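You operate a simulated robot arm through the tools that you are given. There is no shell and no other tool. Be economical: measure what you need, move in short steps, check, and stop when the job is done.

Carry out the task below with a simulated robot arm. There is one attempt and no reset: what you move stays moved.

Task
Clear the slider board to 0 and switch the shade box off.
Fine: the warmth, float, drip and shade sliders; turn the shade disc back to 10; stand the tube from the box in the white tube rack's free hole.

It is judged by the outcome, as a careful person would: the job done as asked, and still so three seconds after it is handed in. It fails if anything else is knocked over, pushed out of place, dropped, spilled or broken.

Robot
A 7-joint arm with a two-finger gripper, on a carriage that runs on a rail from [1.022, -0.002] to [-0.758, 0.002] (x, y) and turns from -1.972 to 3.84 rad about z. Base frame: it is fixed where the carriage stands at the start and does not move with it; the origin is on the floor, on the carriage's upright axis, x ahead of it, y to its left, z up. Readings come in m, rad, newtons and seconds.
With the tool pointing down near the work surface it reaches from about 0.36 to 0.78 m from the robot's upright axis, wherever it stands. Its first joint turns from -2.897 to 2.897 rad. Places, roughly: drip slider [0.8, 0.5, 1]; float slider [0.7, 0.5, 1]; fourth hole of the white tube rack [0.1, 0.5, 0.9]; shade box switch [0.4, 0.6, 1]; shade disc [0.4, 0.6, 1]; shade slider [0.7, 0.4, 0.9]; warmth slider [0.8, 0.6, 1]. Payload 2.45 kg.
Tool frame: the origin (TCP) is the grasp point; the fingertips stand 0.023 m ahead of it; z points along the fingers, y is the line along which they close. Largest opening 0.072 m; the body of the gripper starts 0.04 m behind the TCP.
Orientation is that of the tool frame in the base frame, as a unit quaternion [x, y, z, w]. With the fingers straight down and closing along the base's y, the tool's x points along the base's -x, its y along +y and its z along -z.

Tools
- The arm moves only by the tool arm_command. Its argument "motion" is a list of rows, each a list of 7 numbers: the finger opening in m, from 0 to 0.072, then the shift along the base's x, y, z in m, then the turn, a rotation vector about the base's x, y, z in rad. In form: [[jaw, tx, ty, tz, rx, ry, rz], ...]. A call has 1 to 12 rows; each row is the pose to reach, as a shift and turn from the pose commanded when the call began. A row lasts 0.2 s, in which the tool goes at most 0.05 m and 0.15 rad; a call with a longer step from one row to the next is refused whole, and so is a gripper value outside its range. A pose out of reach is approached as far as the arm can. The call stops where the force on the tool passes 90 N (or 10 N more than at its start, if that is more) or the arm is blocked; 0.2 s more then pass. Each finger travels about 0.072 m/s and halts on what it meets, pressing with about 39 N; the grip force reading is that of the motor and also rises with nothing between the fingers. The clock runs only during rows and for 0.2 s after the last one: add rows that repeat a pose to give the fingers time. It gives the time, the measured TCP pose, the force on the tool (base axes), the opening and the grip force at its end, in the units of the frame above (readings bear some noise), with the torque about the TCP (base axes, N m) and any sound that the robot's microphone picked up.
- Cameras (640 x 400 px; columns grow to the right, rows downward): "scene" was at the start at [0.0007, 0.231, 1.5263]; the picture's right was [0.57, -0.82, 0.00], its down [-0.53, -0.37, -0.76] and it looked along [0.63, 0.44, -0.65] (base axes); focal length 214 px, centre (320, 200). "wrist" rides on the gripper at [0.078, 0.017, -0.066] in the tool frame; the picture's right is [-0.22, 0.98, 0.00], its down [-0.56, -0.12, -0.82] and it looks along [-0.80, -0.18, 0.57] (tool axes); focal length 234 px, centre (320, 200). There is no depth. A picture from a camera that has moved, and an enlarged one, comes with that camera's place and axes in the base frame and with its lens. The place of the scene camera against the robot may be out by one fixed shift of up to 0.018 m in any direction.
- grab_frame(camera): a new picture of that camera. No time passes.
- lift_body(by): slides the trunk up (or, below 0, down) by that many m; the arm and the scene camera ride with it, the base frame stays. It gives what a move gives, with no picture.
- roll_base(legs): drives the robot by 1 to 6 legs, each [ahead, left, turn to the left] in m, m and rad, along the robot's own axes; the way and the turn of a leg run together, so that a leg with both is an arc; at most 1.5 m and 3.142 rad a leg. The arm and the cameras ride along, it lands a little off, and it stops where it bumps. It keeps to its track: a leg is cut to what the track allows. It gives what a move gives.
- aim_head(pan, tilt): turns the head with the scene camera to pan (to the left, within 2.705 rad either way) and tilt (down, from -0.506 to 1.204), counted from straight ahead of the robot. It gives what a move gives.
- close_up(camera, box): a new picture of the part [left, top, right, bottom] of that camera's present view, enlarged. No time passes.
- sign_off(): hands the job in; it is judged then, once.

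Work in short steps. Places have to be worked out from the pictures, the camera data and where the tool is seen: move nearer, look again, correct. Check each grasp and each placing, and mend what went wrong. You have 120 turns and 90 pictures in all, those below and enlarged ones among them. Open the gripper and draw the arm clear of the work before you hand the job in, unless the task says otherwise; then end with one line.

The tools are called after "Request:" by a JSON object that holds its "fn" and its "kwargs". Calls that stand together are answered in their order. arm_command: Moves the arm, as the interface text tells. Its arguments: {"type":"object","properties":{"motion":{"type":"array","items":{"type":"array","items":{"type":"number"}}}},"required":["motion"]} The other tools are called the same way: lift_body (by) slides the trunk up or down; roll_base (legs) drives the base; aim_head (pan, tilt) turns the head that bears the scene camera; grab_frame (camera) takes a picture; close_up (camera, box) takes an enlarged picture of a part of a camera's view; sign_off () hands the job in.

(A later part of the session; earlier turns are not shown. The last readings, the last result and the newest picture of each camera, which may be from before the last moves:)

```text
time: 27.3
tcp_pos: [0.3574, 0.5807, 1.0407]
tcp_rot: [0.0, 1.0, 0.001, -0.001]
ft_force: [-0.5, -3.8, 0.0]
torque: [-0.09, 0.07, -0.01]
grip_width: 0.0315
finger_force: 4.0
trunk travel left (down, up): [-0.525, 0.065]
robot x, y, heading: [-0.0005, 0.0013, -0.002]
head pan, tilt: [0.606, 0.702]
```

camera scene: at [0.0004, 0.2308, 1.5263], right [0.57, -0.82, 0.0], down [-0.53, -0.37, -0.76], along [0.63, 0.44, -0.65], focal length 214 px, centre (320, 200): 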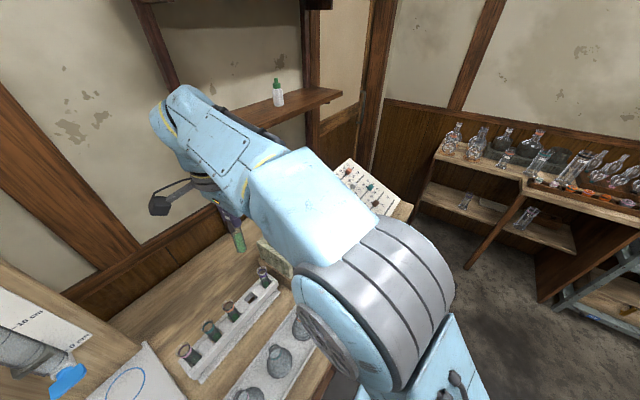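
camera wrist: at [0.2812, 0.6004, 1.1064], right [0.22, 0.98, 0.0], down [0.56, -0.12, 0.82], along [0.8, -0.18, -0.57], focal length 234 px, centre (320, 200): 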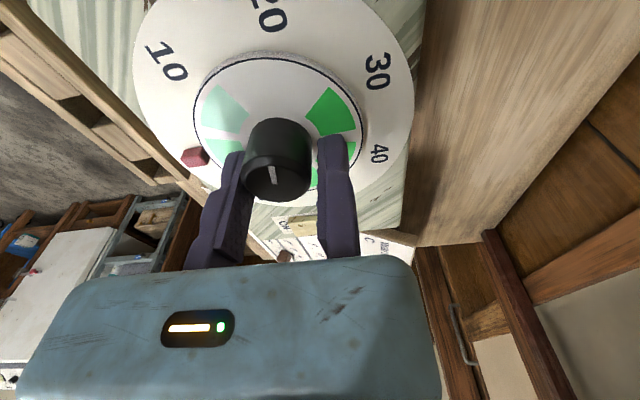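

Request:
{"fn": "arm_command", "kwargs": {"motion": [[0.02, 0, -0.001, 0, 0, 0, 0], [0.02, 0, -0.001, 0, 0, 0, 0], [0.02, 0, -0.001, 0, 0, 0, 0]]}}

Request:
{"fn": "close_up", "kwargs": {"camera": "wrist", "box": [160, 0, 400, 220]}}

```text
time: 28.1
tcp_pos: [0.3569, 0.5794, 1.0407]
tcp_rot: [0.001, 1.0, 0.0, -0.001]
ft_force: [1.7, -2.6, 2.9]
torque: [0.21, 0.22, 0.0]
grip_width: 0.0305
finger_force: 44.8
trunk travel left (down, up): [-0.525, 0.065]
robot x, y, heading: [-0.0013, -0.0066, 0.003]
head pan, tilt: [0.606, 0.702]
```

```text
1.82 times, centred on (280, 110) of wrist
camera zoom: at [0.2809, 0.5968, 1.107], right [0.22, 0.98, 0.0], down [0.56, -0.12, 0.82], along [0.8, -0.18, -0.57], focal length 426 px, centre (393, 364)
```

zoom: 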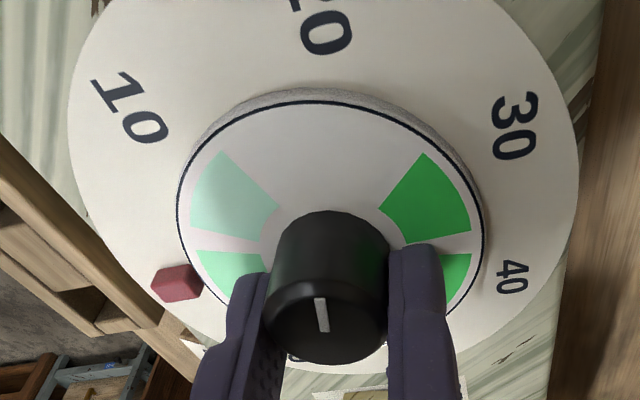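

Firm grip on the knob (Ø 0.0305). I turn it +51° counter-clockwise (seen from above) about its own axis toward 10.

Request:
{"fn": "arm_command", "kwargs": {"motion": [[0.02, -0.00195, -0.0001, 0, 0, 0, 0.128], [0.02, -0.00386, -0.0005, 0, 0, 0, 0.256], [0.02, -0.00571, -0.0011, 0, 0, 0, 0.384], [0.02, -0.00747, -0.00195, 0, 0, 0, 0.512], [0.02, -0.0091, -0.00302, 0, 0, 0, 0.64], [0.02, -0.01059, -0.00428, 0, 0, 0, 0.768], [0.02, -0.01193, -0.00574, 0, 0, 0, 0.898], [0.02, -0.01193, -0.00574, 0, 0, 0, 0.898]]}}

Request:
{"fn": "grab_frame", "kwargs": {"camera": "wrist"}}

Request:
{"fn": "close_up", "kwargs": {"camera": "scene", "box": [240, 160, 380, 290]}}

```text
time: 29.9
tcp_pos: [0.3437, 0.5761, 1.0421]
tcp_rot: [-0.436, 0.9, 0.0, 0.0]
ft_force: [-1.3, 29.5, 14.9]
torque: [0.98, -0.46, -0.16]
grip_width: 0.0304
finger_force: 45.3
trunk travel left (down, up): [-0.525, 0.065]
robot x, y, heading: [-0.0023, -0.0011, 0.002]
head pan, tilt: [0.606, 0.702]
```

```text
50 pictures are left
camera wrist: at [0.2828, 0.5261, 1.1068], right [-0.63, 0.78, 0.0], down [0.44, 0.36, 0.82], along [0.64, 0.52, -0.57], focal length 234 px, centre (320, 200)
```

wrist: 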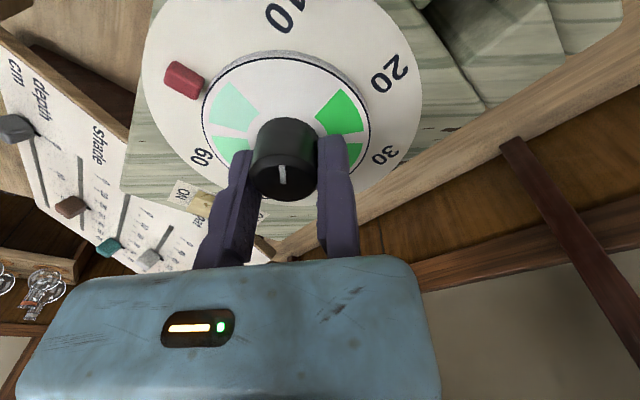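

```text
3.08 times, centred on (310, 225) of scene
camera zoom: at [-0.0003, 0.233, 1.526], right [0.57, -0.82, 0.0], down [-0.53, -0.37, -0.76], along [0.63, 0.43, -0.65], focal length 660 px, centre (351, 123)
```

zoom: 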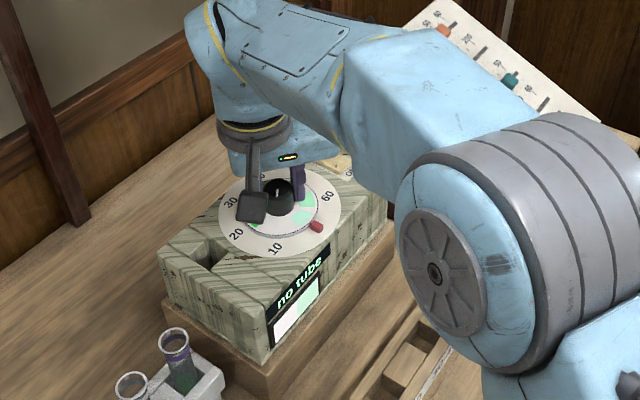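

The lightest sector is now at the red mark and the blank/line faces 10. I open, ease off the fixed side, and lift to verify.

Request:
{"fn": "arm_command", "kwargs": {"motion": [[0.034, 0, 0.001, 0, 0, 0, 0], [0.044, -0.002, 0.003, 0, 0, 0, 0], [0.044, -0.002, 0.003, 0.01, 0, 0, 0], [0.044, -0.002, 0.003, 0.05, 0, 0, 0], [0.044, -0.002, 0.003, 0.09, 0, 0, 0]]}}

Request:
{"fn": "close_up", "kwargs": {"camera": "wrist", "box": [180, 0, 440, 220]}}

```text
time: 31.1
tcp_pos: [0.3446, 0.5764, 1.1297]
tcp_rot: [-0.434, 0.901, -0.001, 0.0]
ft_force: [0.1, -0.7, -0.3]
torque: [0.02, -0.01, 0.01]
grip_width: 0.044
finger_force: 0.0
trunk travel left (down, up): [-0.525, 0.065]
robot x, y, heading: [-0.0011, 0.0021, -0.003]
head pan, tilt: [0.606, 0.702]
```

```text
1.82 times, centred on (310, 110) of wrist
camera zoom: at [0.2831, 0.527, 1.1964], right [-0.63, 0.78, 0.0], down [0.45, 0.36, 0.82], along [0.64, 0.51, -0.57], focal length 426 px, centre (338, 364)
```

zoom: 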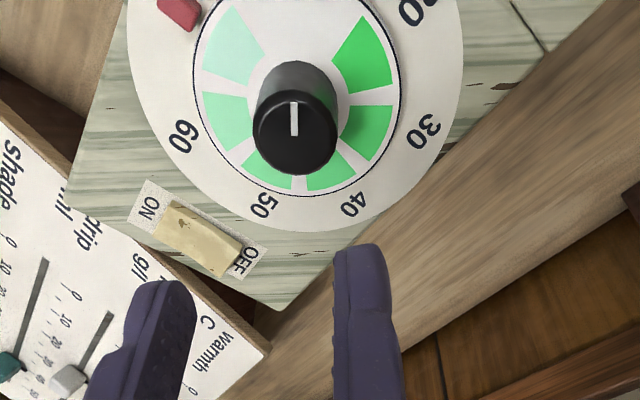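

Disc looks right (I'll verify later from above). The rocker switch is centred near (0.4455, 0.564), OFF end at +y (≈0.582). I turn the tool back, close the fingers and hover above the OFF end for a look.

Request:
{"fn": "arm_command", "kwargs": {"motion": [[0.03, 0.015, 0.001, 0, 0, 0, -0.13], [0.02, 0.03, 0.001, 0, 0, 0, -0.26], [0.01, 0.045, 0.002, 0, 0, 0, -0.39], [0.0, 0.06, 0.002, 0, 0, 0, -0.52], [0, 0.075, 0.003, 0, 0, 0, -0.65], [0, 0.09, 0.003, 0, 0, 0, -0.78], [0, 0.1014, 0.004, -0.01, 0, 0, -0.898], [0, 0.1014, 0.004, -0.025, 0, 0, -0.898], [0, 0.1014, 0.004, -0.025, 0, 0, -0.898]]}}

Request:
{"fn": "grab_frame", "kwargs": {"camera": "wrist"}}

Request:
{"fn": "close_up", "kwargs": {"camera": "scene", "box": [240, 160, 380, 290]}}

```text
time: 33.1
tcp_pos: [0.4361, 0.5822, 1.1026]
tcp_rot: [0.0, 1.0, 0.001, 0.0]
ft_force: [0.0, 0.4, 0.0]
torque: [-0.01, 0.03, 0.0]
grip_width: 0.0
finger_force: 28.3
out of reach, approached as far as the arm can: row 6, 7, 8, 9
trunk travel left (down, up): [-0.525, 0.065]
robot x, y, heading: [0.0029, 0.002, 0.002]
head pan, tilt: [0.606, 0.702]
```

```text
47 pictures are left
camera wrist: at [0.3595, 0.5995, 1.1694], right [0.22, 0.98, 0.0], down [0.56, -0.12, 0.82], along [0.8, -0.18, -0.57], focal length 234 px, centre (320, 200)
```

wrist: 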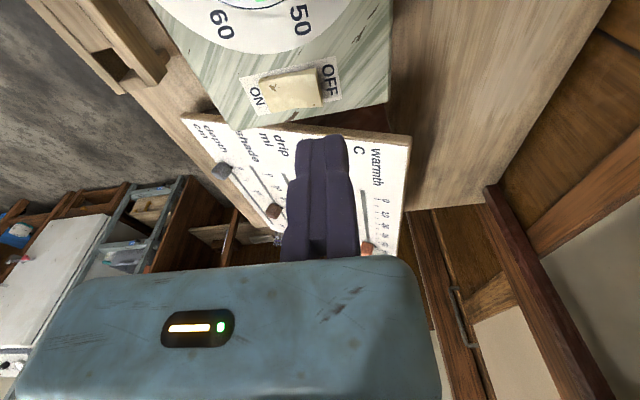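

```text
3.08 times, centred on (310, 225) of scene
camera zoom: at [0.0009, 0.2315, 1.5262], right [0.57, -0.82, 0.0], down [-0.53, -0.37, -0.76], along [0.63, 0.44, -0.65], focal length 660 px, centre (351, 123)
```

zoom: 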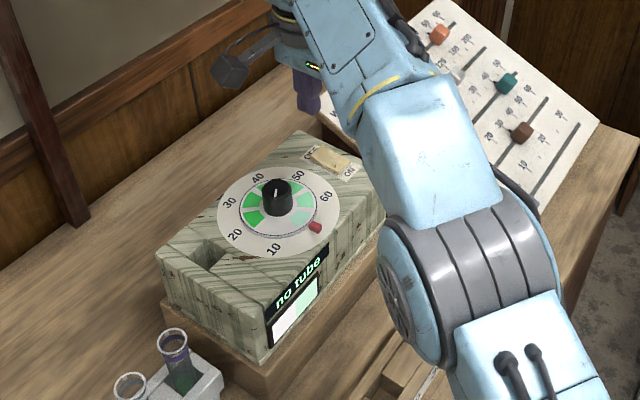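

Request:
{"fn": "close_up", "kwargs": {"camera": "scene", "box": [285, 205, 325, 245]}}

Request:
{"fn": "close_up", "kwargs": {"camera": "wrist", "box": [220, 0, 360, 140]}}

```text
10.00 times, centred on (305, 225) of scene
camera zoom: at [0.0009, 0.2315, 1.5262], right [0.57, -0.82, 0.0], down [-0.53, -0.37, -0.76], along [0.63, 0.44, -0.65], focal length 2145 px, centre (470, -50)
```

zoom: 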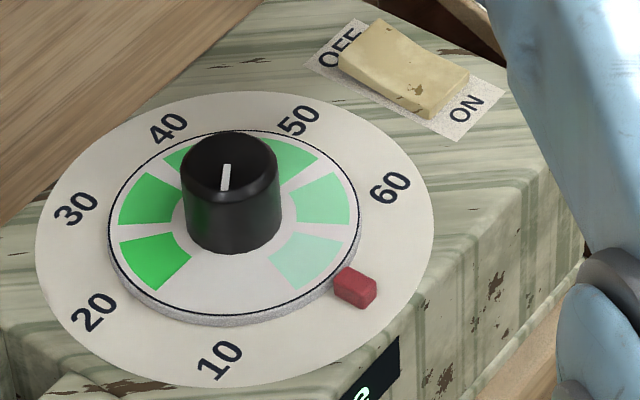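

```text
2.86 times, centred on (290, 70) of wrist
camera zoom: at [0.3595, 0.5995, 1.1694], right [0.22, 0.98, 0.0], down [0.56, -0.12, 0.82], along [0.8, -0.18, -0.57], focal length 669 px, centre (406, 571)
```

zoom: 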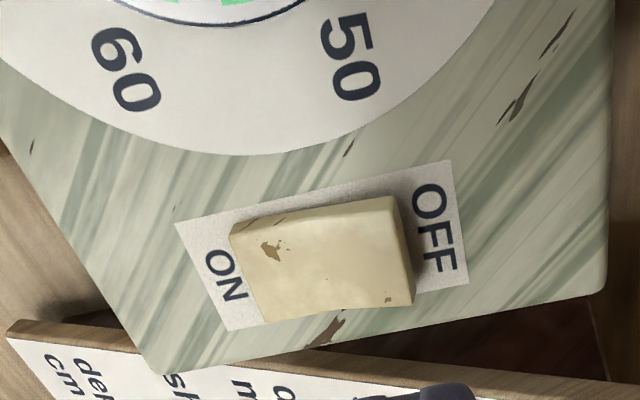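

Disc confirmed at 10 (lightest sector right at the red index, blank and line at 10). The rocker's OFF end is raised at about (0.440, 0.574); I press it down with the closed fingertips.

Request:
{"fn": "arm_command", "kwargs": {"motion": [[0, -0.006, -0.007, -0.02, 0, 0, 0], [0, -0.006, -0.007, -0.045, 0, 0, 0], [0, -0.006, -0.007, -0.055, 0, 0, 0], [0, -0.006, -0.007, -0.062, 0, 0, 0], [0, -0.006, -0.007, -0.067, 0, 0, 0]]}}

Request:
{"fn": "close_up", "kwargs": {"camera": "wrist", "box": [200, 0, 440, 220]}}

```text
time: 34.3
tcp_pos: [0.4413, 0.5936, 1.0479]
tcp_rot: [0.0, 1.0, -0.001, 0.0]
ft_force: [0.4, -0.6, -0.5]
torque: [-0.01, 0.02, -0.01]
grip_width: 0.0
finger_force: 28.9
out of reach, approached as far as the arm can: row 1, 2, 3, 4, 5
trunk travel left (down, up): [-0.525, 0.065]
robot x, y, heading: [-0.001, 0.0015, 0.003]
head pan, tilt: [0.606, 0.702]
```

```text
1.82 times, centred on (320, 110) of wrist
camera zoom: at [0.3657, 0.6116, 1.1145], right [0.22, 0.98, 0.0], down [0.56, -0.12, 0.82], along [0.8, -0.18, -0.58], focal length 426 px, centre (320, 364)
```

zoom: 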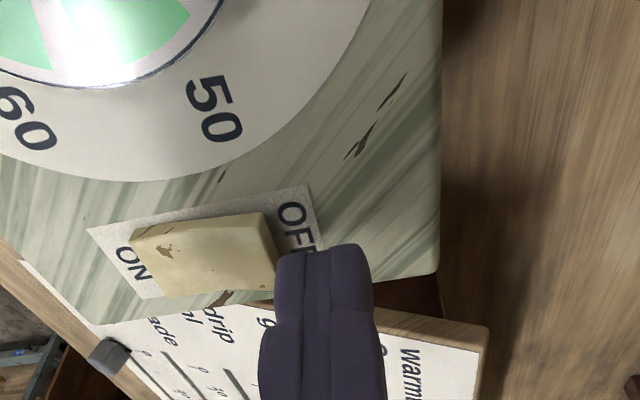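

The arm is at some joint limit here and didn't come down on the switch (nothing touched). I'll lift, pull the arm in, then drive the carriage forward so that switch and sliders are nearer.

Request:
{"fn": "arm_command", "kwargs": {"motion": [[0, 0, 0, 0.05, 0, 0, 0], [0, -0.01, -0.01, 0.1, 0, 0, 0], [0, -0.04, -0.04, 0.13, 0, 0, 0], [0, -0.07, -0.07, 0.15, 0, 0, 0], [0, -0.1, -0.1, 0.17, 0, 0, 0], [0, -0.13, -0.13, 0.18, 0, 0, 0], [0, -0.16, -0.16, 0.18, 0, 0, 0], [0, -0.19, -0.17, 0.18, 0, 0, 0]]}}

```text
refused: row 2 steps farther than a row can; nothing moved
```

Request:
{"fn": "arm_command", "kwargs": {"motion": [[0, 0, 0, 0.045, 0, 0, 0], [0, -0.01, -0.01, 0.09, 0, 0, 0], [0, -0.035, -0.035, 0.11, 0, 0, 0], [0, -0.06, -0.06, 0.13, 0, 0, 0], [0, -0.09, -0.09, 0.15, 0, 0, 0], [0, -0.12, -0.12, 0.17, 0, 0, 0], [0, -0.15, -0.15, 0.18, 0, 0, 0], [0, -0.18, -0.17, 0.18, 0, 0, 0]]}}

```text
time: 36.1
tcp_pos: [0.2617, 0.422, 1.2288]
tcp_rot: [0.0, 1.0, 0.0, 0.0]
ft_force: [0.6, -0.5, 0.5]
torque: [-0.01, -0.01, 0.01]
grip_width: 0.0
finger_force: 28.2
out of reach, approached as far as the arm can: row 1, 2
trunk travel left (down, up): [-0.525, 0.065]
robot x, y, heading: [-0.0002, -0.0025, -0.002]
head pan, tilt: [0.606, 0.702]
```

Arm pulled in. Driving the carriage 0.4 m ahead along the rail.

Request:
{"fn": "roll_base", "kwargs": {"legs": [[0.4, 0, 0]]}}

Request:
{"fn": "grab_frame", "kwargs": {"camera": "scene"}}

Request:
{"fn": "grab_frame", "kwargs": {"camera": "wrist"}}

```text
time: 38.6
tcp_pos: [0.6597, 0.4216, 1.2279]
tcp_rot: [-0.001, 1.0, 0.0, -0.001]
ft_force: [0.9, 0.1, -0.1]
torque: [0.0, 0.02, -0.02]
grip_width: 0.0
finger_force: 28.3
trunk travel left (down, up): [-0.525, 0.065]
robot x, y, heading: [0.4002, 0.0002, 0.003]
head pan, tilt: [0.606, 0.702]
```

```text
42 pictures are left
camera scene: at [0.3984, 0.23, 1.5263], right [0.57, -0.82, 0.0], down [-0.53, -0.37, -0.76], along [0.63, 0.44, -0.65], focal length 214 px, centre (320, 200)
```

scene: 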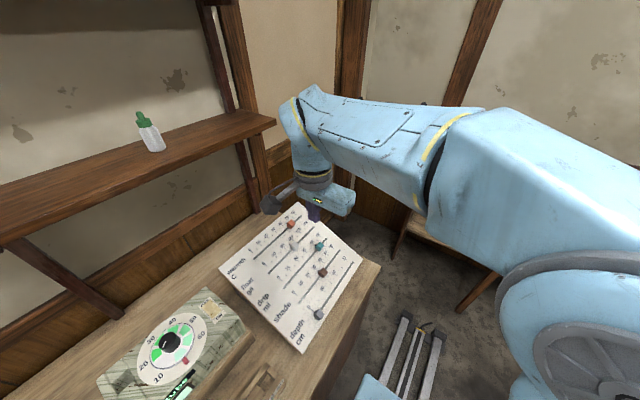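

```text
41 pictures are left
camera wrist: at [0.5834, 0.4395, 1.2945], right [0.22, 0.98, 0.0], down [0.56, -0.12, 0.82], along [0.8, -0.18, -0.57], focal length 234 px, centre (320, 200)
```

wrist: 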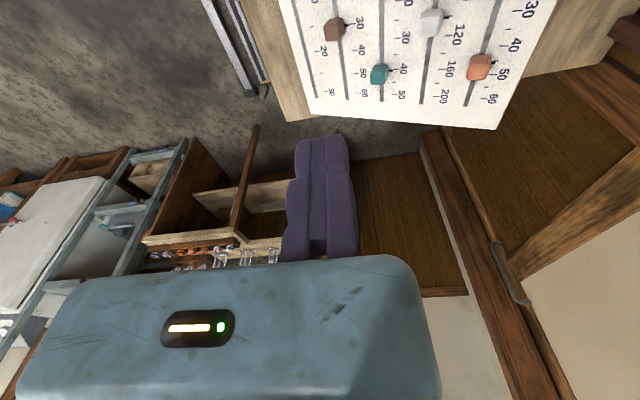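

Request:
{"fn": "close_up", "kwargs": {"camera": "scene", "box": [210, 195, 390, 360]}}

Request:
{"fn": "close_up", "kwargs": {"camera": "wrist", "box": [280, 0, 540, 140]}}

```text
2.42 times, centred on (300, 278) of scene
camera zoom: at [0.3984, 0.23, 1.5263], right [0.57, -0.82, 0.0], down [-0.53, -0.37, -0.76], along [0.63, 0.44, -0.65], focal length 520 px, centre (368, 12)
```

zoom: 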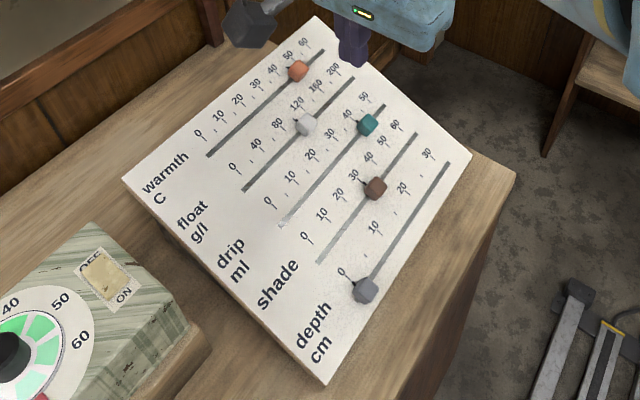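

```text
2.46 times, centred on (410, 70) of wrist
camera zoom: at [0.5834, 0.4395, 1.2945], right [0.22, 0.98, 0.0], down [0.56, -0.12, 0.82], along [0.8, -0.18, -0.57], focal length 576 px, centre (98, 520)
```

zoom: 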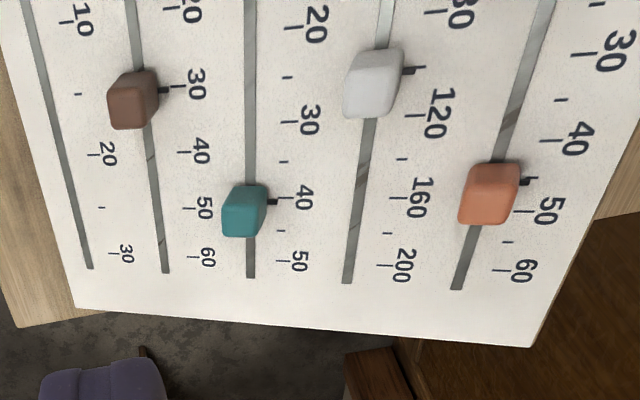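

Working out several views: the board slopes up toward +y (z≈0.907+0.40·(y−0.376) at knob tops), slots run along x; knobs: warmth (0.765, 0.599), float (0.713, 0.542), drip (0.773, 0.485), shade (0.710, 0.430), with depth at 0 at x≈0.607. First the switch: moving above its OFF end.

Request:
{"fn": "arm_command", "kwargs": {"motion": [[0, -0.035, 0.025, 0, 0, 0, 0], [0, -0.07, 0.05, 0, 0, 0, 0], [0, -0.105, 0.075, 0, 0, 0, 0], [0, -0.14, 0.1, 0, 0, 0, 0], [0, -0.18, 0.125, 0, 0, 0, 0], [0, -0.22, 0.153, 0, 0, 0, 0], [0, -0.22, 0.153, -0.045, 0, 0, 0], [0, -0.22, 0.153, -0.09, 0, 0, 0], [0, -0.22, 0.153, -0.13, 0, 0, 0], [0, -0.22, 0.153, -0.155, 0, 0, 0], [0, -0.22, 0.153, -0.155, 0, 0, 0]]}}

Request:
{"fn": "grab_frame", "kwargs": {"camera": "wrist"}}

```text
time: 41.0
tcp_pos: [0.4392, 0.5768, 1.0735]
tcp_rot: [-0.001, 1.0, -0.001, 0.0]
ft_force: [-0.6, 0.3, 0.2]
torque: [-0.04, -0.01, 0.03]
grip_width: 0.0
finger_force: 28.8
trunk travel left (down, up): [-0.525, 0.065]
robot x, y, heading: [0.401, -0.0043, -0.0]
head pan, tilt: [0.606, 0.702]
```

```text
38 pictures are left
camera wrist: at [0.3631, 0.5929, 1.139], right [0.22, 0.98, 0.0], down [0.56, -0.12, 0.82], along [0.8, -0.18, -0.57], focal length 234 px, centre (320, 200)
```

wrist: 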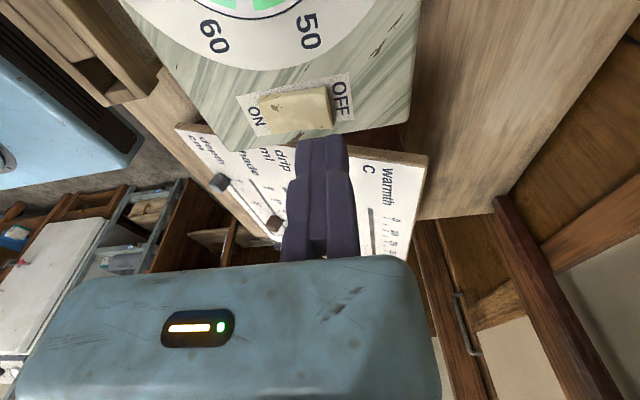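

Aligned with the OFF end. Pressing down in small steps.

Request:
{"fn": "arm_command", "kwargs": {"motion": [[0, 0, -0.002, -0.012, 0, 0, 0], [0, 0, -0.002, -0.022, 0, 0, 0], [0, 0, -0.002, -0.028, 0, 0, 0], [0, 0, -0.002, -0.033, 0, 0, 0], [0, 0, -0.002, -0.037, 0, 0, 0]]}}

Request:
{"fn": "close_up", "kwargs": {"camera": "wrist", "box": [200, 40, 440, 220]}}

```text
time: 42.2
tcp_pos: [0.4405, 0.5735, 1.041]
tcp_rot: [-0.001, 1.0, 0.005, -0.001]
ft_force: [1.1, 4.7, 38.6]
torque: [-0.2, -0.04, -0.03]
grip_width: 0.0
finger_force: 28.4
trunk travel left (down, up): [-0.525, 0.065]
robot x, y, heading: [0.4021, 0.0018, -0.003]
head pan, tilt: [0.606, 0.702]
```

```text
2.22 times, centred on (320, 130) of wrist
camera zoom: at [0.363, 0.59, 1.1082], right [0.22, 0.98, 0.01], down [0.56, -0.13, 0.82], along [0.8, -0.17, -0.58], focal length 520 px, centre (320, 356)
```

zoom: 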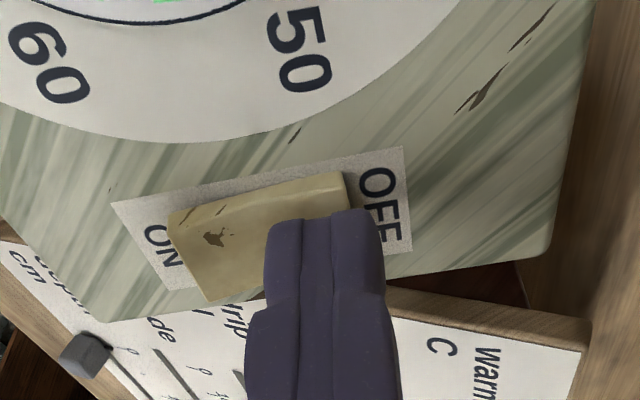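

The rocker seems to have tipped to OFF. I lift off and check paddle and display.

Request:
{"fn": "arm_command", "kwargs": {"motion": [[0, 0, 0, 0.04, 0, 0, 0], [0, 0, 0, 0.085, 0, 0, 0], [0, 0, 0, 0.13, 0, 0, 0], [0, 0.0, 0, 0.14, 0, 0, 0]]}}

Request:
{"fn": "close_up", "kwargs": {"camera": "wrist", "box": [220, 0, 420, 160]}}

Request:
{"fn": "close_up", "kwargs": {"camera": "scene", "box": [90, 280, 270, 400]}}

```text
time: 43.2
tcp_pos: [0.4398, 0.5739, 1.176]
tcp_rot: [0.0, 1.0, -0.001, -0.001]
ft_force: [0.2, 0.5, -0.5]
torque: [0.02, -0.03, 0.0]
grip_width: 0.0001
finger_force: 28.4
trunk travel left (down, up): [-0.525, 0.065]
robot x, y, heading: [0.3987, -0.0008, -0.002]
head pan, tilt: [0.606, 0.702]
```

```text
2.50 times, centred on (320, 80) of wrist
camera zoom: at [0.3634, 0.5908, 1.2429], right [0.22, 0.98, 0.0], down [0.56, -0.12, 0.82], along [0.8, -0.18, -0.57], focal length 585 px, centre (320, 500)
```

zoom: 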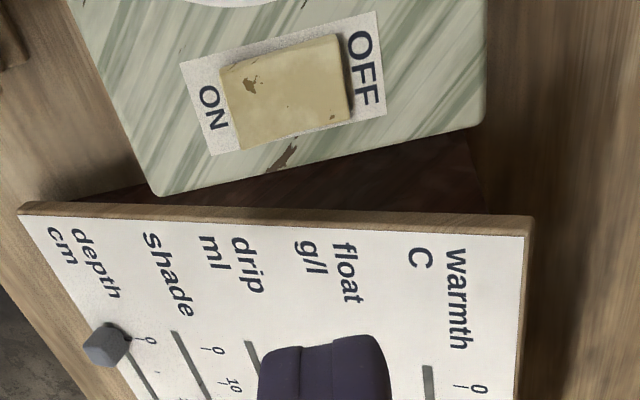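

```text
3.33 times, centred on (180, 340) of scene
camera zoom: at [0.3983, 0.2298, 1.5263], right [0.57, -0.82, 0.0], down [-0.53, -0.37, -0.76], along [0.63, 0.44, -0.65], focal length 715 px, centre (787, -267)
```

zoom: 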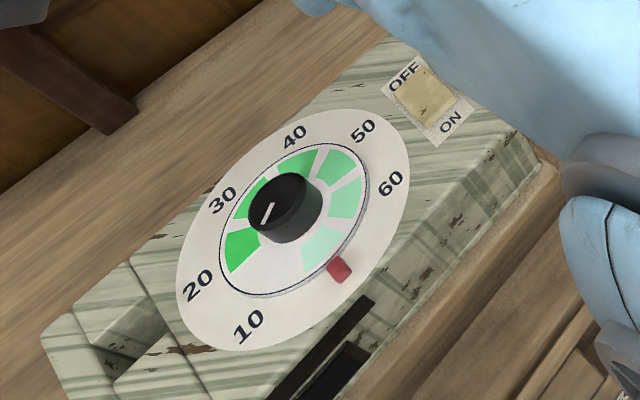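

The display is dark and the rocker rests at OFF. Now I pull the arm in a bit and roll the carriage 0.15 m further for the sliders.

Request:
{"fn": "arm_command", "kwargs": {"motion": [[0, 0.03, -0.03, 0.01, 0, 0, 0], [0, 0.06, -0.06, 0.02, 0, 0, 0], [0, 0.09, -0.09, 0.03, 0, 0, 0], [0, 0.12, -0.12, 0.04, 0, 0, 0]]}}

Request:
{"fn": "roll_base", "kwargs": {"legs": [[0.15, 0, 0]]}}

```text
time: 44.2
tcp_pos: [0.5613, 0.4531, 1.2178]
tcp_rot: [-0.001, 1.0, 0.001, 0.0]
ft_force: [-1.1, 0.6, -0.8]
torque: [0.0, -0.02, 0.02]
grip_width: 0.0
finger_force: 28.6
trunk travel left (down, up): [-0.525, 0.065]
robot x, y, heading: [0.398, -0.0039, 0.005]
head pan, tilt: [0.606, 0.702]
```

```text
time: 45.6
tcp_pos: [0.7112, 0.4532, 1.2176]
tcp_rot: [-0.001, 1.0, 0.0, -0.001]
ft_force: [0.4, 0.8, 0.7]
torque: [-0.04, -0.02, -0.03]
grip_width: 0.0
finger_force: 27.8
trunk travel left (down, up): [-0.525, 0.065]
robot x, y, heading: [0.5444, -0.0002, 0.002]
head pan, tilt: [0.606, 0.702]
```

Shade slider first: I lower the closed fingers on the far (+x) side of its knob, stopping above the plate to look.

Request:
{"fn": "arm_command", "kwargs": {"motion": [[0, 0.04, -0.021, 0, 0, 0, 0], [0, 0.04, -0.021, -0.05, 0, 0, 0], [0, 0.04, -0.021, -0.1, 0, 0, 0], [0, 0.04, -0.021, -0.15, 0, 0, 0], [0, 0.04, -0.021, -0.195, 0, 0, 0], [0, 0.04, -0.021, -0.235, 0, 0, 0], [0, 0.04, -0.021, -0.24, 0, 0, 0], [0, 0.04, -0.021, -0.24, 0, 0, 0]]}}

Request:
{"fn": "grab_frame", "kwargs": {"camera": "wrist"}}

Request:
{"fn": "grab_frame", "kwargs": {"camera": "scene"}}

```text
time: 47.4
tcp_pos: [0.7513, 0.4317, 0.9771]
tcp_rot: [-0.001, 1.0, 0.0, -0.001]
ft_force: [0.1, -0.5, -0.3]
torque: [0.01, 0.03, 0.0]
grip_width: 0.0001
finger_force: 28.6
trunk travel left (down, up): [-0.525, 0.065]
robot x, y, heading: [0.5477, -0.0018, -0.001]
head pan, tilt: [0.606, 0.702]
```

```text
34 pictures are left
camera wrist: at [0.6742, 0.4495, 1.043], right [0.22, 0.98, 0.0], down [0.56, -0.12, 0.82], along [0.8, -0.18, -0.57], focal length 234 px, centre (320, 200)
```

wrist: 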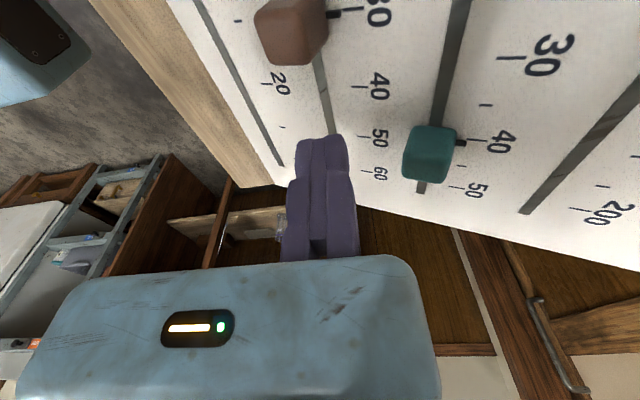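

```text
33 pictures are left
camera scene: at [0.5484, 0.2296, 1.5263], right [0.57, -0.82, 0.0], down [-0.53, -0.37, -0.76], along [0.63, 0.44, -0.65], focal length 214 px, centre (320, 200)
```

scene: 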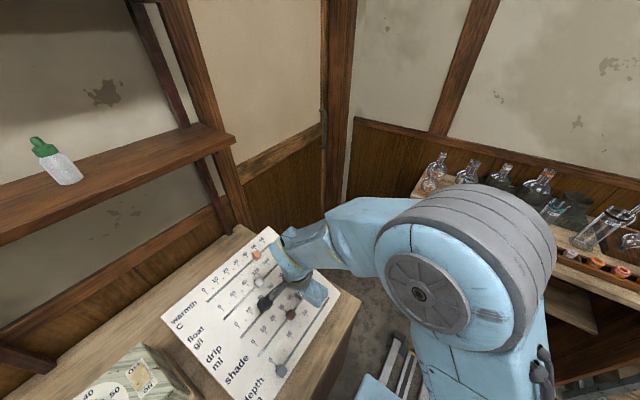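

Fingertip is behind the shade knob, in line with its slot (plate ≈0.914 there). I lower to ~8 mm above the plate and push toward −x, stopping short of the end.

Request:
{"fn": "arm_command", "kwargs": {"motion": [[0, 0, 0, -0.015, 0, 0, 0], [0, 0, 0, -0.032, 0, 0, 0], [0, -0.012, 0, -0.032, 0, 0, 0], [0, -0.022, 0, -0.032, 0, 0, 0], [0, -0.035, 0, -0.032, 0, 0, 0], [0, -0.05, 0, -0.032, 0, 0, 0], [0, -0.065, 0, -0.032, 0, 0, 0], [0, -0.08, 0, -0.032, 0, 0, 0], [0, -0.095, 0, -0.032, 0, 0, 0], [0, -0.105, 0, -0.032, 0, 0, 0]]}}

Request:
{"fn": "grab_frame", "kwargs": {"camera": "wrist"}}

```text
time: 49.6
tcp_pos: [0.6458, 0.432, 0.9441]
tcp_rot: [-0.001, 1.0, 0.0, -0.001]
ft_force: [-0.1, -0.2, 0.1]
torque: [-0.02, -0.04, -0.02]
grip_width: 0.0002
finger_force: 28.6
trunk travel left (down, up): [-0.525, 0.065]
robot x, y, heading: [0.5497, -0.001, 0.002]
head pan, tilt: [0.606, 0.702]
```

```text
32 pictures are left
camera wrist: at [0.5687, 0.4488, 1.0116], right [0.22, 0.98, 0.0], down [0.56, -0.12, 0.82], along [0.8, -0.18, -0.57], focal length 234 px, centre (320, 200)
```

wrist: 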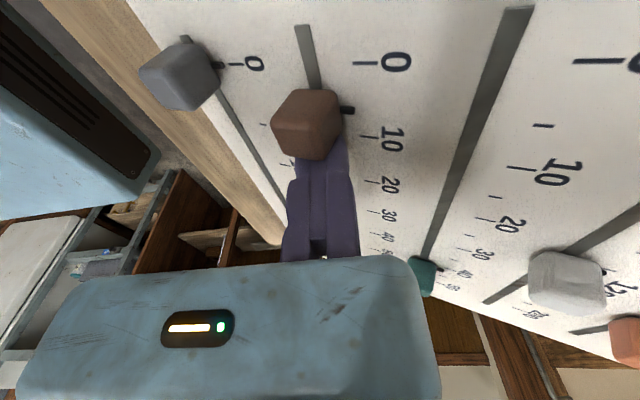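

It slides freely; the pointer is near 5.7, needing about 0.0195 m more. I push 0.017 and check.

Request:
{"fn": "arm_command", "kwargs": {"motion": [[0, -0.008, 0, 0, 0, 0, 0], [0, -0.014, 0, 0, 0, 0, 0], [0, -0.017, 0, 0, 0, 0, 0], [0, -0.017, 0, 0, 0, 0, 0]]}}

Request:
{"fn": "close_up", "kwargs": {"camera": "wrist", "box": [140, 0, 440, 180]}}

```text
time: 50.6
tcp_pos: [0.6279, 0.4319, 0.9447]
tcp_rot: [0.0, 1.0, 0.0, 0.0]
ft_force: [0.2, 0.4, -0.5]
torque: [-0.02, -0.03, -0.02]
grip_width: 0.0
finger_force: 28.2
trunk travel left (down, up): [-0.525, 0.065]
robot x, y, heading: [0.545, -0.0021, 0.007]
head pan, tilt: [0.606, 0.702]
```

```text
2.13 times, centred on (290, 90) of wrist
camera zoom: at [0.5523, 0.4491, 1.0112], right [0.22, 0.98, 0.0], down [0.56, -0.12, 0.82], along [0.8, -0.18, -0.57], focal length 500 px, centre (384, 435)
```

zoom: 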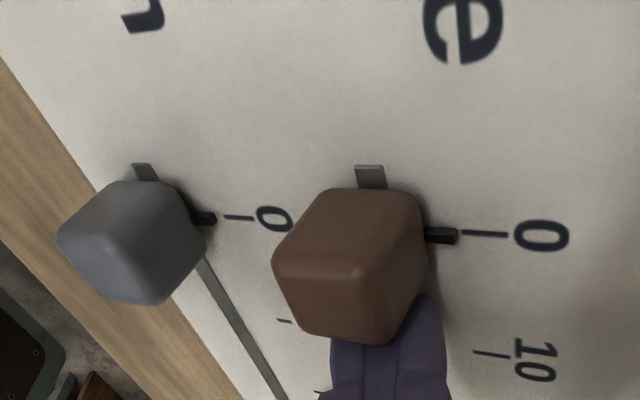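

Shade pointer is within ~0.5 mm of the 0 tick. One last nudge of 0.8 mm, then back away and look.

Request:
{"fn": "arm_command", "kwargs": {"motion": [[0, -0.0008, 0, 0, 0, 0, 0], [0, -0.0008, 0, 0, 0, 0, 0], [0, 0.01, 0, 0, 0, 0, 0], [0, 0.03, 0, 0.01, 0, 0, 0]]}}

Request:
{"fn": "close_up", "kwargs": {"camera": "wrist", "box": [140, 0, 440, 180]}}

```text
time: 51.6
tcp_pos: [0.6595, 0.4319, 0.9542]
tcp_rot: [-0.001, 1.0, 0.0, -0.001]
ft_force: [0.3, 0.5, -0.2]
torque: [0.0, -0.03, -0.03]
grip_width: 0.0
finger_force: 28.2
trunk travel left (down, up): [-0.525, 0.065]
robot x, y, heading: [0.5499, 0.0013, 0.004]
head pan, tilt: [0.606, 0.702]
```

```text
2.13 times, centred on (290, 90) of wrist
camera zoom: at [0.5831, 0.4488, 1.0208], right [0.22, 0.98, 0.0], down [0.56, -0.12, 0.82], along [0.8, -0.18, -0.57], focal length 500 px, centre (384, 435)
```

zoom: 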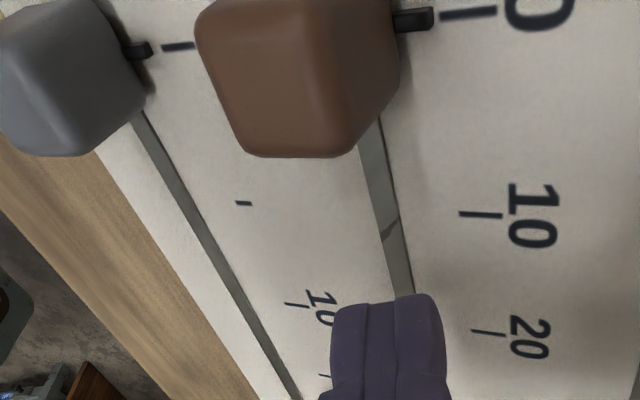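

Shade is exactly at 0 (same alignment as depth). Next drip: up, over its knob (x≈0.773, y≈0.487), and down behind it.

Request:
{"fn": "arm_command", "kwargs": {"motion": [[0, 0, 0, 0.05, 0, 0, 0], [0, 0.03, 0.01, 0.085, 0, 0, 0], [0, 0.07, 0.03, 0.085, 0, 0, 0], [0, 0.11, 0.05, 0.085, 0, 0, 0], [0, 0.151, 0.055, 0.085, 0, 0, 0], [0, 0.151, 0.055, 0.06, 0, 0, 0], [0, 0.151, 0.055, 0.035, 0, 0, 0], [0, 0.151, 0.055, 0.035, 0, 0, 0]]}}

Request:
{"fn": "grab_frame", "kwargs": {"camera": "wrist"}}

```text
time: 53.4
tcp_pos: [0.8108, 0.4862, 0.9898]
tcp_rot: [-0.001, 1.0, 0.0, -0.002]
ft_force: [0.0, -0.3, 0.4]
torque: [0.01, 0.01, 0.02]
grip_width: 0.0
finger_force: 28.1
trunk travel left (down, up): [-0.525, 0.065]
robot x, y, heading: [0.5498, -0.0059, 0.002]
head pan, tilt: [0.606, 0.702]
```

```text
29 pictures are left
camera wrist: at [0.7339, 0.5045, 1.0559], right [0.22, 0.98, 0.0], down [0.56, -0.12, 0.82], along [0.8, -0.18, -0.57], focal length 234 px, centre (320, 200)
```

wrist: 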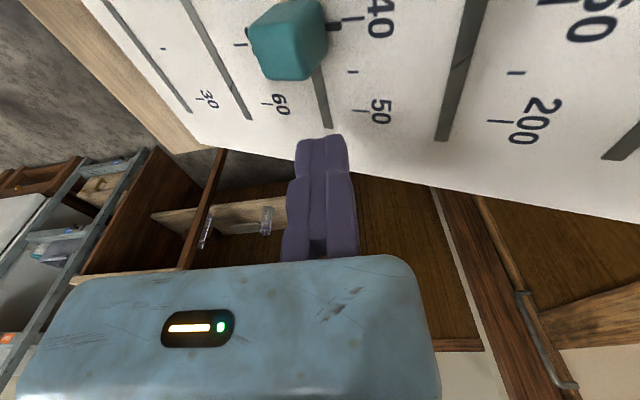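

Aligned with the drip slot. Lower to ~8 mm above the plate and push to just short of 0.

Request:
{"fn": "arm_command", "kwargs": {"motion": [[0, 0, 0, -0.012, 0, 0, 0], [0, 0, 0, -0.0235, 0, 0, 0], [0, -0.015, 0, -0.0235, 0, 0, 0], [0, -0.03, 0, -0.0235, 0, 0, 0], [0, -0.048, 0, -0.0235, 0, 0, 0], [0, -0.066, 0, -0.0235, 0, 0, 0], [0, -0.084, 0, -0.0235, 0, 0, 0], [0, -0.102, 0, -0.0235, 0, 0, 0], [0, -0.12, 0, -0.0235, 0, 0, 0], [0, -0.138, 0, -0.0235, 0, 0, 0], [0, -0.155, 0, -0.0235, 0, 0, 0], [0, -0.168, 0, -0.0235, 0, 0, 0]]}}

Request:
{"fn": "grab_frame", "kwargs": {"camera": "wrist"}}

```text
time: 56.0
tcp_pos: [0.642, 0.4851, 0.9674]
tcp_rot: [-0.001, 1.0, 0.0, -0.001]
ft_force: [12.0, -9.6, 20.6]
torque: [-0.01, -0.33, -0.16]
grip_width: 0.0001
finger_force: 27.8
trunk travel left (down, up): [-0.525, 0.065]
robot x, y, heading: [0.5471, -0.0027, 0.002]
head pan, tilt: [0.606, 0.702]
```

```text
28 pictures are left
camera wrist: at [0.566, 0.5021, 1.033], right [0.22, 0.98, 0.0], down [0.56, -0.12, 0.82], along [0.8, -0.18, -0.58], focal length 234 px, centre (320, 200)
```

wrist: 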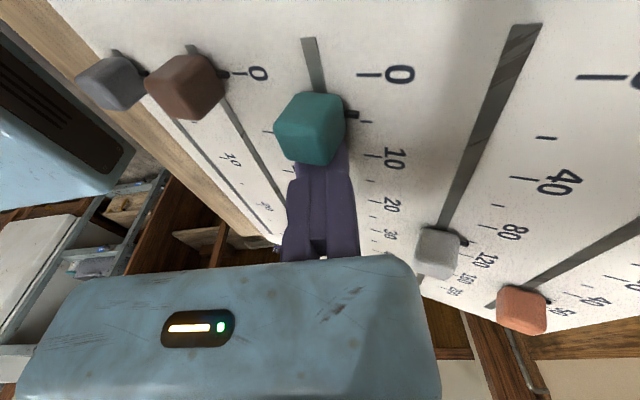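

The fingertip brushed the plate (≈20 N normal), so I raise 4 mm, then push the remaining ~15 mm and check.

Request:
{"fn": "arm_command", "kwargs": {"motion": [[0, 0, 0, 0.005, 0, 0, 0], [0, -0.006, 0, 0.005, 0, 0, 0], [0, -0.012, 0, 0.005, 0, 0, 0], [0, -0.0145, 0, 0.005, 0, 0, 0], [0, -0.0145, 0, 0.005, 0, 0, 0]]}}

Request:
{"fn": "close_up", "kwargs": {"camera": "wrist", "box": [140, 0, 440, 180]}}

```text
time: 57.2
tcp_pos: [0.6265, 0.4864, 0.9705]
tcp_rot: [-0.001, 1.0, 0.0, -0.001]
ft_force: [0.8, 0.0, 0.0]
torque: [0.01, 0.01, -0.02]
grip_width: 0.0
finger_force: 27.9
trunk travel left (down, up): [-0.525, 0.065]
robot x, y, heading: [0.5498, -0.0022, 0.004]
head pan, tilt: [0.606, 0.702]
```

```text
2.13 times, centred on (290, 90) of wrist
camera zoom: at [0.5509, 0.5037, 1.0373], right [0.22, 0.98, 0.0], down [0.56, -0.12, 0.82], along [0.8, -0.18, -0.57], focal length 500 px, centre (384, 435)
```

zoom: 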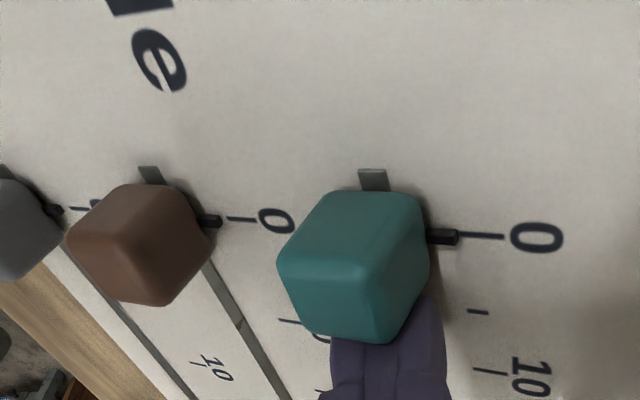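

Nearly the same picture as shade had; a 0.7 mm nudge, then back off and check while moving up.

Request:
{"fn": "arm_command", "kwargs": {"motion": [[0, -0.0007, 0, 0, 0, 0, 0], [0, -0.0007, 0, 0, 0, 0, 0], [0, 0.01, 0, 0, 0, 0, 0], [0, 0.03, 0, 0.01, 0, 0, 0]]}}

Request:
{"fn": "close_up", "kwargs": {"camera": "wrist", "box": [140, 0, 440, 180]}}

```text
time: 58.2
tcp_pos: [0.6584, 0.4864, 0.9807]
tcp_rot: [-0.001, 1.0, -0.001, -0.001]
ft_force: [-1.0, 0.7, -0.3]
torque: [-0.02, 0.02, -0.05]
grip_width: 0.0001
finger_force: 29.0
trunk travel left (down, up): [-0.525, 0.065]
robot x, y, heading: [0.548, 0.0005, 0.003]
head pan, tilt: [0.606, 0.702]
```

```text
2.13 times, centred on (290, 90) of wrist
camera zoom: at [0.5816, 0.5036, 1.0477], right [0.22, 0.98, 0.0], down [0.56, -0.12, 0.82], along [0.8, -0.18, -0.57], focal length 500 px, centre (384, 435)
```

zoom: 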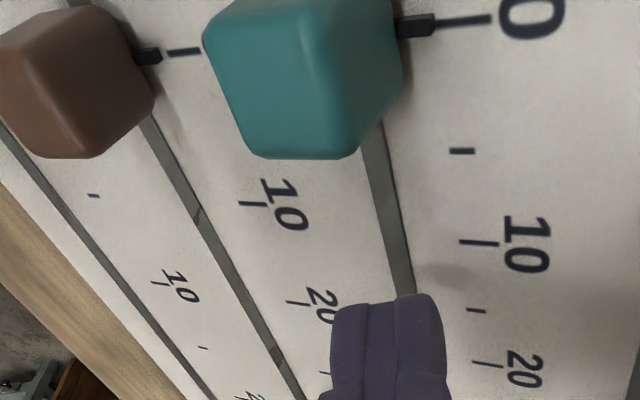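

Drip is at 0. Next float: knob at (0.713, 0.542); going behind it.

Request:
{"fn": "arm_command", "kwargs": {"motion": [[0, 0, 0, 0.045, 0, 0, 0], [0, 0.02, 0.015, 0.08, 0, 0, 0], [0, 0.06, 0.04, 0.08, 0, 0, 0], [0, 0.094, 0.055, 0.08, 0, 0, 0], [0, 0.094, 0.055, 0.05, 0, 0, 0], [0, 0.094, 0.055, 0.035, 0, 0, 0], [0, 0.094, 0.055, 0.035, 0, 0, 0]]}}

Request:
{"fn": "grab_frame", "kwargs": {"camera": "wrist"}}

```text
time: 59.8
tcp_pos: [0.7512, 0.5425, 1.0171]
tcp_rot: [-0.001, 1.0, 0.001, -0.001]
ft_force: [0.6, 0.1, 0.4]
torque: [-0.02, 0.0, -0.03]
grip_width: 0.0
finger_force: 28.5
trunk travel left (down, up): [-0.525, 0.065]
robot x, y, heading: [0.5475, -0.0008, -0.0]
head pan, tilt: [0.606, 0.702]
```

```text
25 pictures are left
camera wrist: at [0.675, 0.5592, 1.0829], right [0.22, 0.98, 0.0], down [0.56, -0.12, 0.82], along [0.8, -0.18, -0.57], focal length 234 px, centre (320, 200)
```

wrist: 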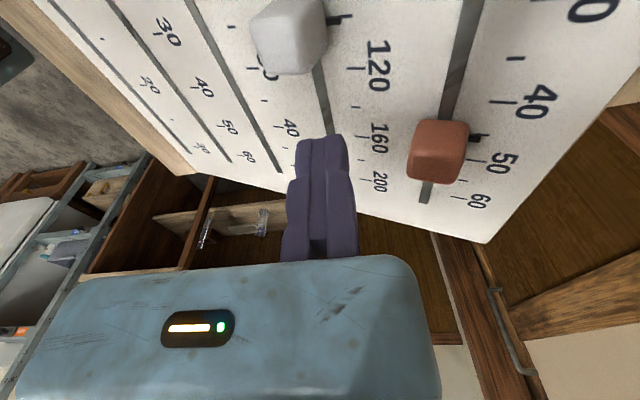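

Behind the float knob. Lower 0.022 and push to just short of 0.

Request:
{"fn": "arm_command", "kwargs": {"motion": [[0, 0, -0.001, -0.012, 0, 0, 0], [0, 0, -0.001, -0.022, 0, 0, 0], [0, -0.012, -0.001, -0.022, 0, 0, 0], [0, -0.025, -0.001, -0.022, 0, 0, 0], [0, -0.04, -0.001, -0.022, 0, 0, 0], [0, -0.055, -0.001, -0.022, 0, 0, 0], [0, -0.07, -0.001, -0.022, 0, 0, 0], [0, -0.085, -0.001, -0.022, 0, 0, 0], [0, -0.1, -0.001, -0.022, 0, 0, 0], [0, -0.11, -0.001, -0.022, 0, 0, 0], [0, -0.12, -0.001, -0.022, 0, 0, 0]]}}

Request:
{"fn": "close_up", "kwargs": {"camera": "wrist", "box": [140, 0, 440, 180]}}

```text
time: 62.2
tcp_pos: [0.6312, 0.5407, 0.9933]
tcp_rot: [-0.001, 1.0, 0.0, -0.001]
ft_force: [1.0, 0.5, 0.1]
torque: [0.0, 0.02, -0.01]
grip_width: 0.0001
finger_force: 28.6
trunk travel left (down, up): [-0.525, 0.065]
robot x, y, heading: [0.5458, 0.0, 0.001]
head pan, tilt: [0.606, 0.702]
```

```text
2.13 times, centred on (290, 90) of wrist
camera zoom: at [0.5548, 0.5576, 1.0606], right [0.22, 0.98, 0.0], down [0.56, -0.12, 0.82], along [0.8, -0.18, -0.58], focal length 500 px, centre (384, 435)
```

zoom: 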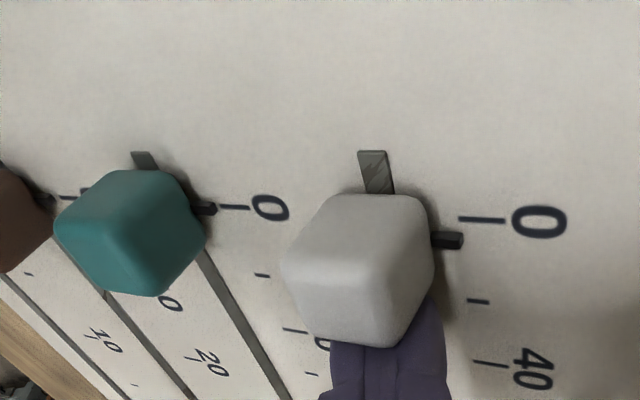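

About 5 mm remain. Nudging 4.8 mm, then backing off and checking.

Request:
{"fn": "arm_command", "kwargs": {"motion": [[0, -0.0025, 0, 0, 0, 0, 0], [0, -0.0048, 0, 0, 0, 0, 0], [0, -0.0048, 0, 0, 0, 0, 0], [0, 0.008, 0, 0, 0, 0, 0], [0, 0.028, 0, 0.01, 0, 0, 0]]}}

Request:
{"fn": "close_up", "kwargs": {"camera": "wrist", "box": [140, 0, 440, 180]}}

```text
time: 63.4
tcp_pos: [0.659, 0.5401, 1.0039]
tcp_rot: [-0.001, 1.0, 0.0, -0.001]
ft_force: [0.3, 0.1, -0.4]
torque: [0.02, 0.02, -0.02]
grip_width: 0.0002
finger_force: 28.0
trunk travel left (down, up): [-0.525, 0.065]
robot x, y, heading: [0.5468, 0.0005, 0.001]
head pan, tilt: [0.606, 0.702]
```

```text
2.13 times, centred on (290, 90) of wrist
camera zoom: at [0.5832, 0.5576, 1.0708], right [0.22, 0.98, 0.0], down [0.56, -0.12, 0.82], along [0.8, -0.18, -0.57], focal length 500 px, centre (384, 435)
```

zoom: 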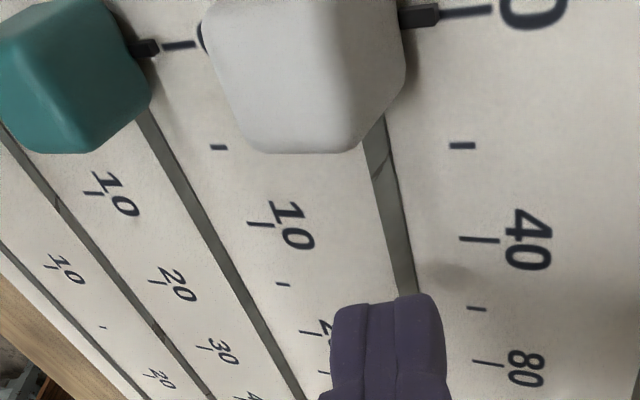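

Float is at 0. Last: warmth, knob at (0.765, 0.599).

Request:
{"fn": "arm_command", "kwargs": {"motion": [[0, 0, 0, 0.045, 0, 0, 0], [0, 0.03, 0.015, 0.08, 0, 0, 0], [0, 0.07, 0.035, 0.08, 0, 0, 0], [0, 0.11, 0.056, 0.08, 0, 0, 0], [0, 0.148, 0.056, 0.08, 0, 0, 0], [0, 0.148, 0.056, 0.05, 0, 0, 0], [0, 0.148, 0.056, 0.035, 0, 0, 0], [0, 0.148, 0.056, 0.035, 0, 0, 0]]}}

Request:
{"fn": "grab_frame", "kwargs": {"camera": "wrist"}}

```text
time: 65.2
tcp_pos: [0.8081, 0.597, 1.0379]
tcp_rot: [-0.001, 1.0, -0.001, -0.001]
ft_force: [0.4, 1.1, 0.9]
torque: [0.03, 0.0, 0.01]
grip_width: 0.0
finger_force: 28.4
trunk travel left (down, up): [-0.525, 0.065]
robot x, y, heading: [0.5487, 0.0005, 0.004]
head pan, tilt: [0.606, 0.702]
```

```text
22 pictures are left
camera wrist: at [0.7312, 0.6148, 1.1048], right [0.22, 0.98, 0.0], down [0.56, -0.12, 0.82], along [0.8, -0.18, -0.57], focal length 234 px, centre (320, 200)
```

wrist: 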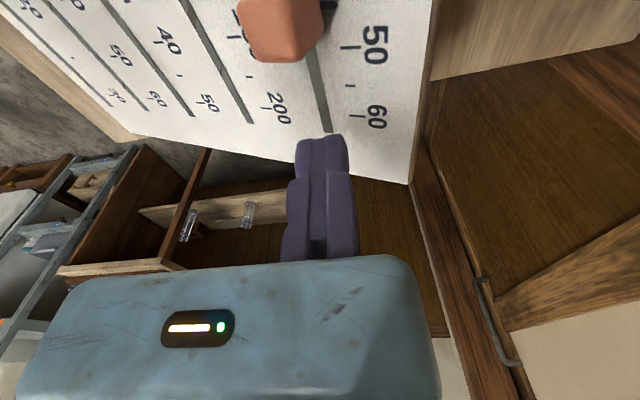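

Aligned with the warmth slot. Lower 0.021 and push to just short of 0.

Request:
{"fn": "arm_command", "kwargs": {"motion": [[0, 0, -0.001, -0.012, 0, 0, 0], [0, 0, -0.001, -0.021, 0, 0, 0], [0, -0.015, -0.001, -0.021, 0, 0, 0], [0, -0.03, -0.001, -0.021, 0, 0, 0], [0, -0.048, -0.001, -0.021, 0, 0, 0], [0, -0.066, -0.001, -0.021, 0, 0, 0], [0, -0.084, -0.001, -0.021, 0, 0, 0], [0, -0.102, -0.001, -0.021, 0, 0, 0], [0, -0.12, -0.001, -0.021, 0, 0, 0], [0, -0.138, -0.001, -0.021, 0, 0, 0], [0, -0.156, -0.001, -0.021, 0, 0, 0], [0, -0.174, -0.001, -0.021, 0, 0, 0]]}}

Request:
{"fn": "close_up", "kwargs": {"camera": "wrist", "box": [140, 0, 440, 180]}}

```text
time: 67.8
tcp_pos: [0.6334, 0.5948, 1.018]
tcp_rot: [-0.001, 1.0, 0.0, 0.0]
ft_force: [0.8, -0.2, 0.4]
torque: [-0.03, -0.01, -0.02]
grip_width: 0.0
finger_force: 27.8
trunk travel left (down, up): [-0.525, 0.065]
robot x, y, heading: [0.5466, -0.0016, -0.002]
head pan, tilt: [0.606, 0.702]
```

```text
2.13 times, centred on (290, 90) of wrist
camera zoom: at [0.5564, 0.6128, 1.0845], right [0.22, 0.98, 0.0], down [0.56, -0.12, 0.82], along [0.8, -0.18, -0.57], focal length 500 px, centre (384, 435)
```

zoom: 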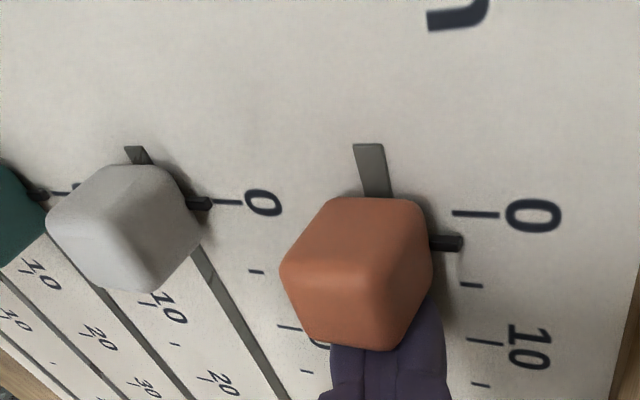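

About 6.8 mm remain; nudging 6.7 mm, backing off and checking.

Request:
{"fn": "arm_command", "kwargs": {"motion": [[0, -0.003, 0, 0, 0, 0, 0], [0, -0.0067, 0, 0, 0, 0, 0], [0, -0.0067, 0, 0, 0, 0, 0], [0, 0.006, 0, 0, 0, 0, 0], [0, 0.026, 0, 0.01, 0, 0, 0]]}}

Request:
{"fn": "close_up", "kwargs": {"camera": "wrist", "box": [140, 0, 440, 180]}}

```text
time: 69.0
tcp_pos: [0.6594, 0.5944, 1.0278]
tcp_rot: [-0.001, 1.0, 0.0, 0.0]
ft_force: [0.1, 0.3, 0.4]
torque: [0.01, 0.0, 0.01]
grip_width: 0.0
finger_force: 27.8
trunk travel left (down, up): [-0.525, 0.065]
robot x, y, heading: [0.5474, -0.0049, 0.001]
head pan, tilt: [0.606, 0.702]
```

```text
2.13 times, centred on (290, 90) of wrist
camera zoom: at [0.5833, 0.6128, 1.0949], right [0.22, 0.98, 0.0], down [0.56, -0.12, 0.82], along [0.8, -0.18, -0.57], focal length 500 px, centre (384, 435)
```

zoom: 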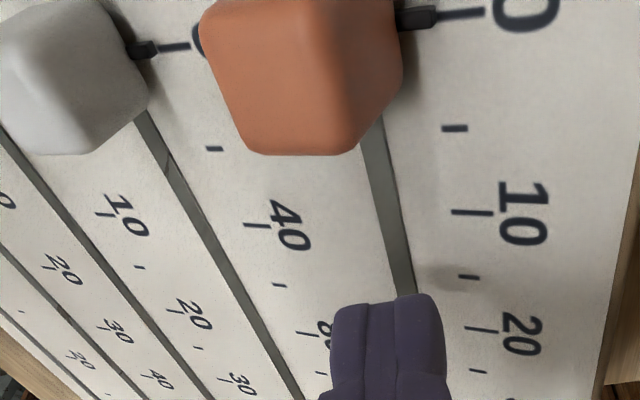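

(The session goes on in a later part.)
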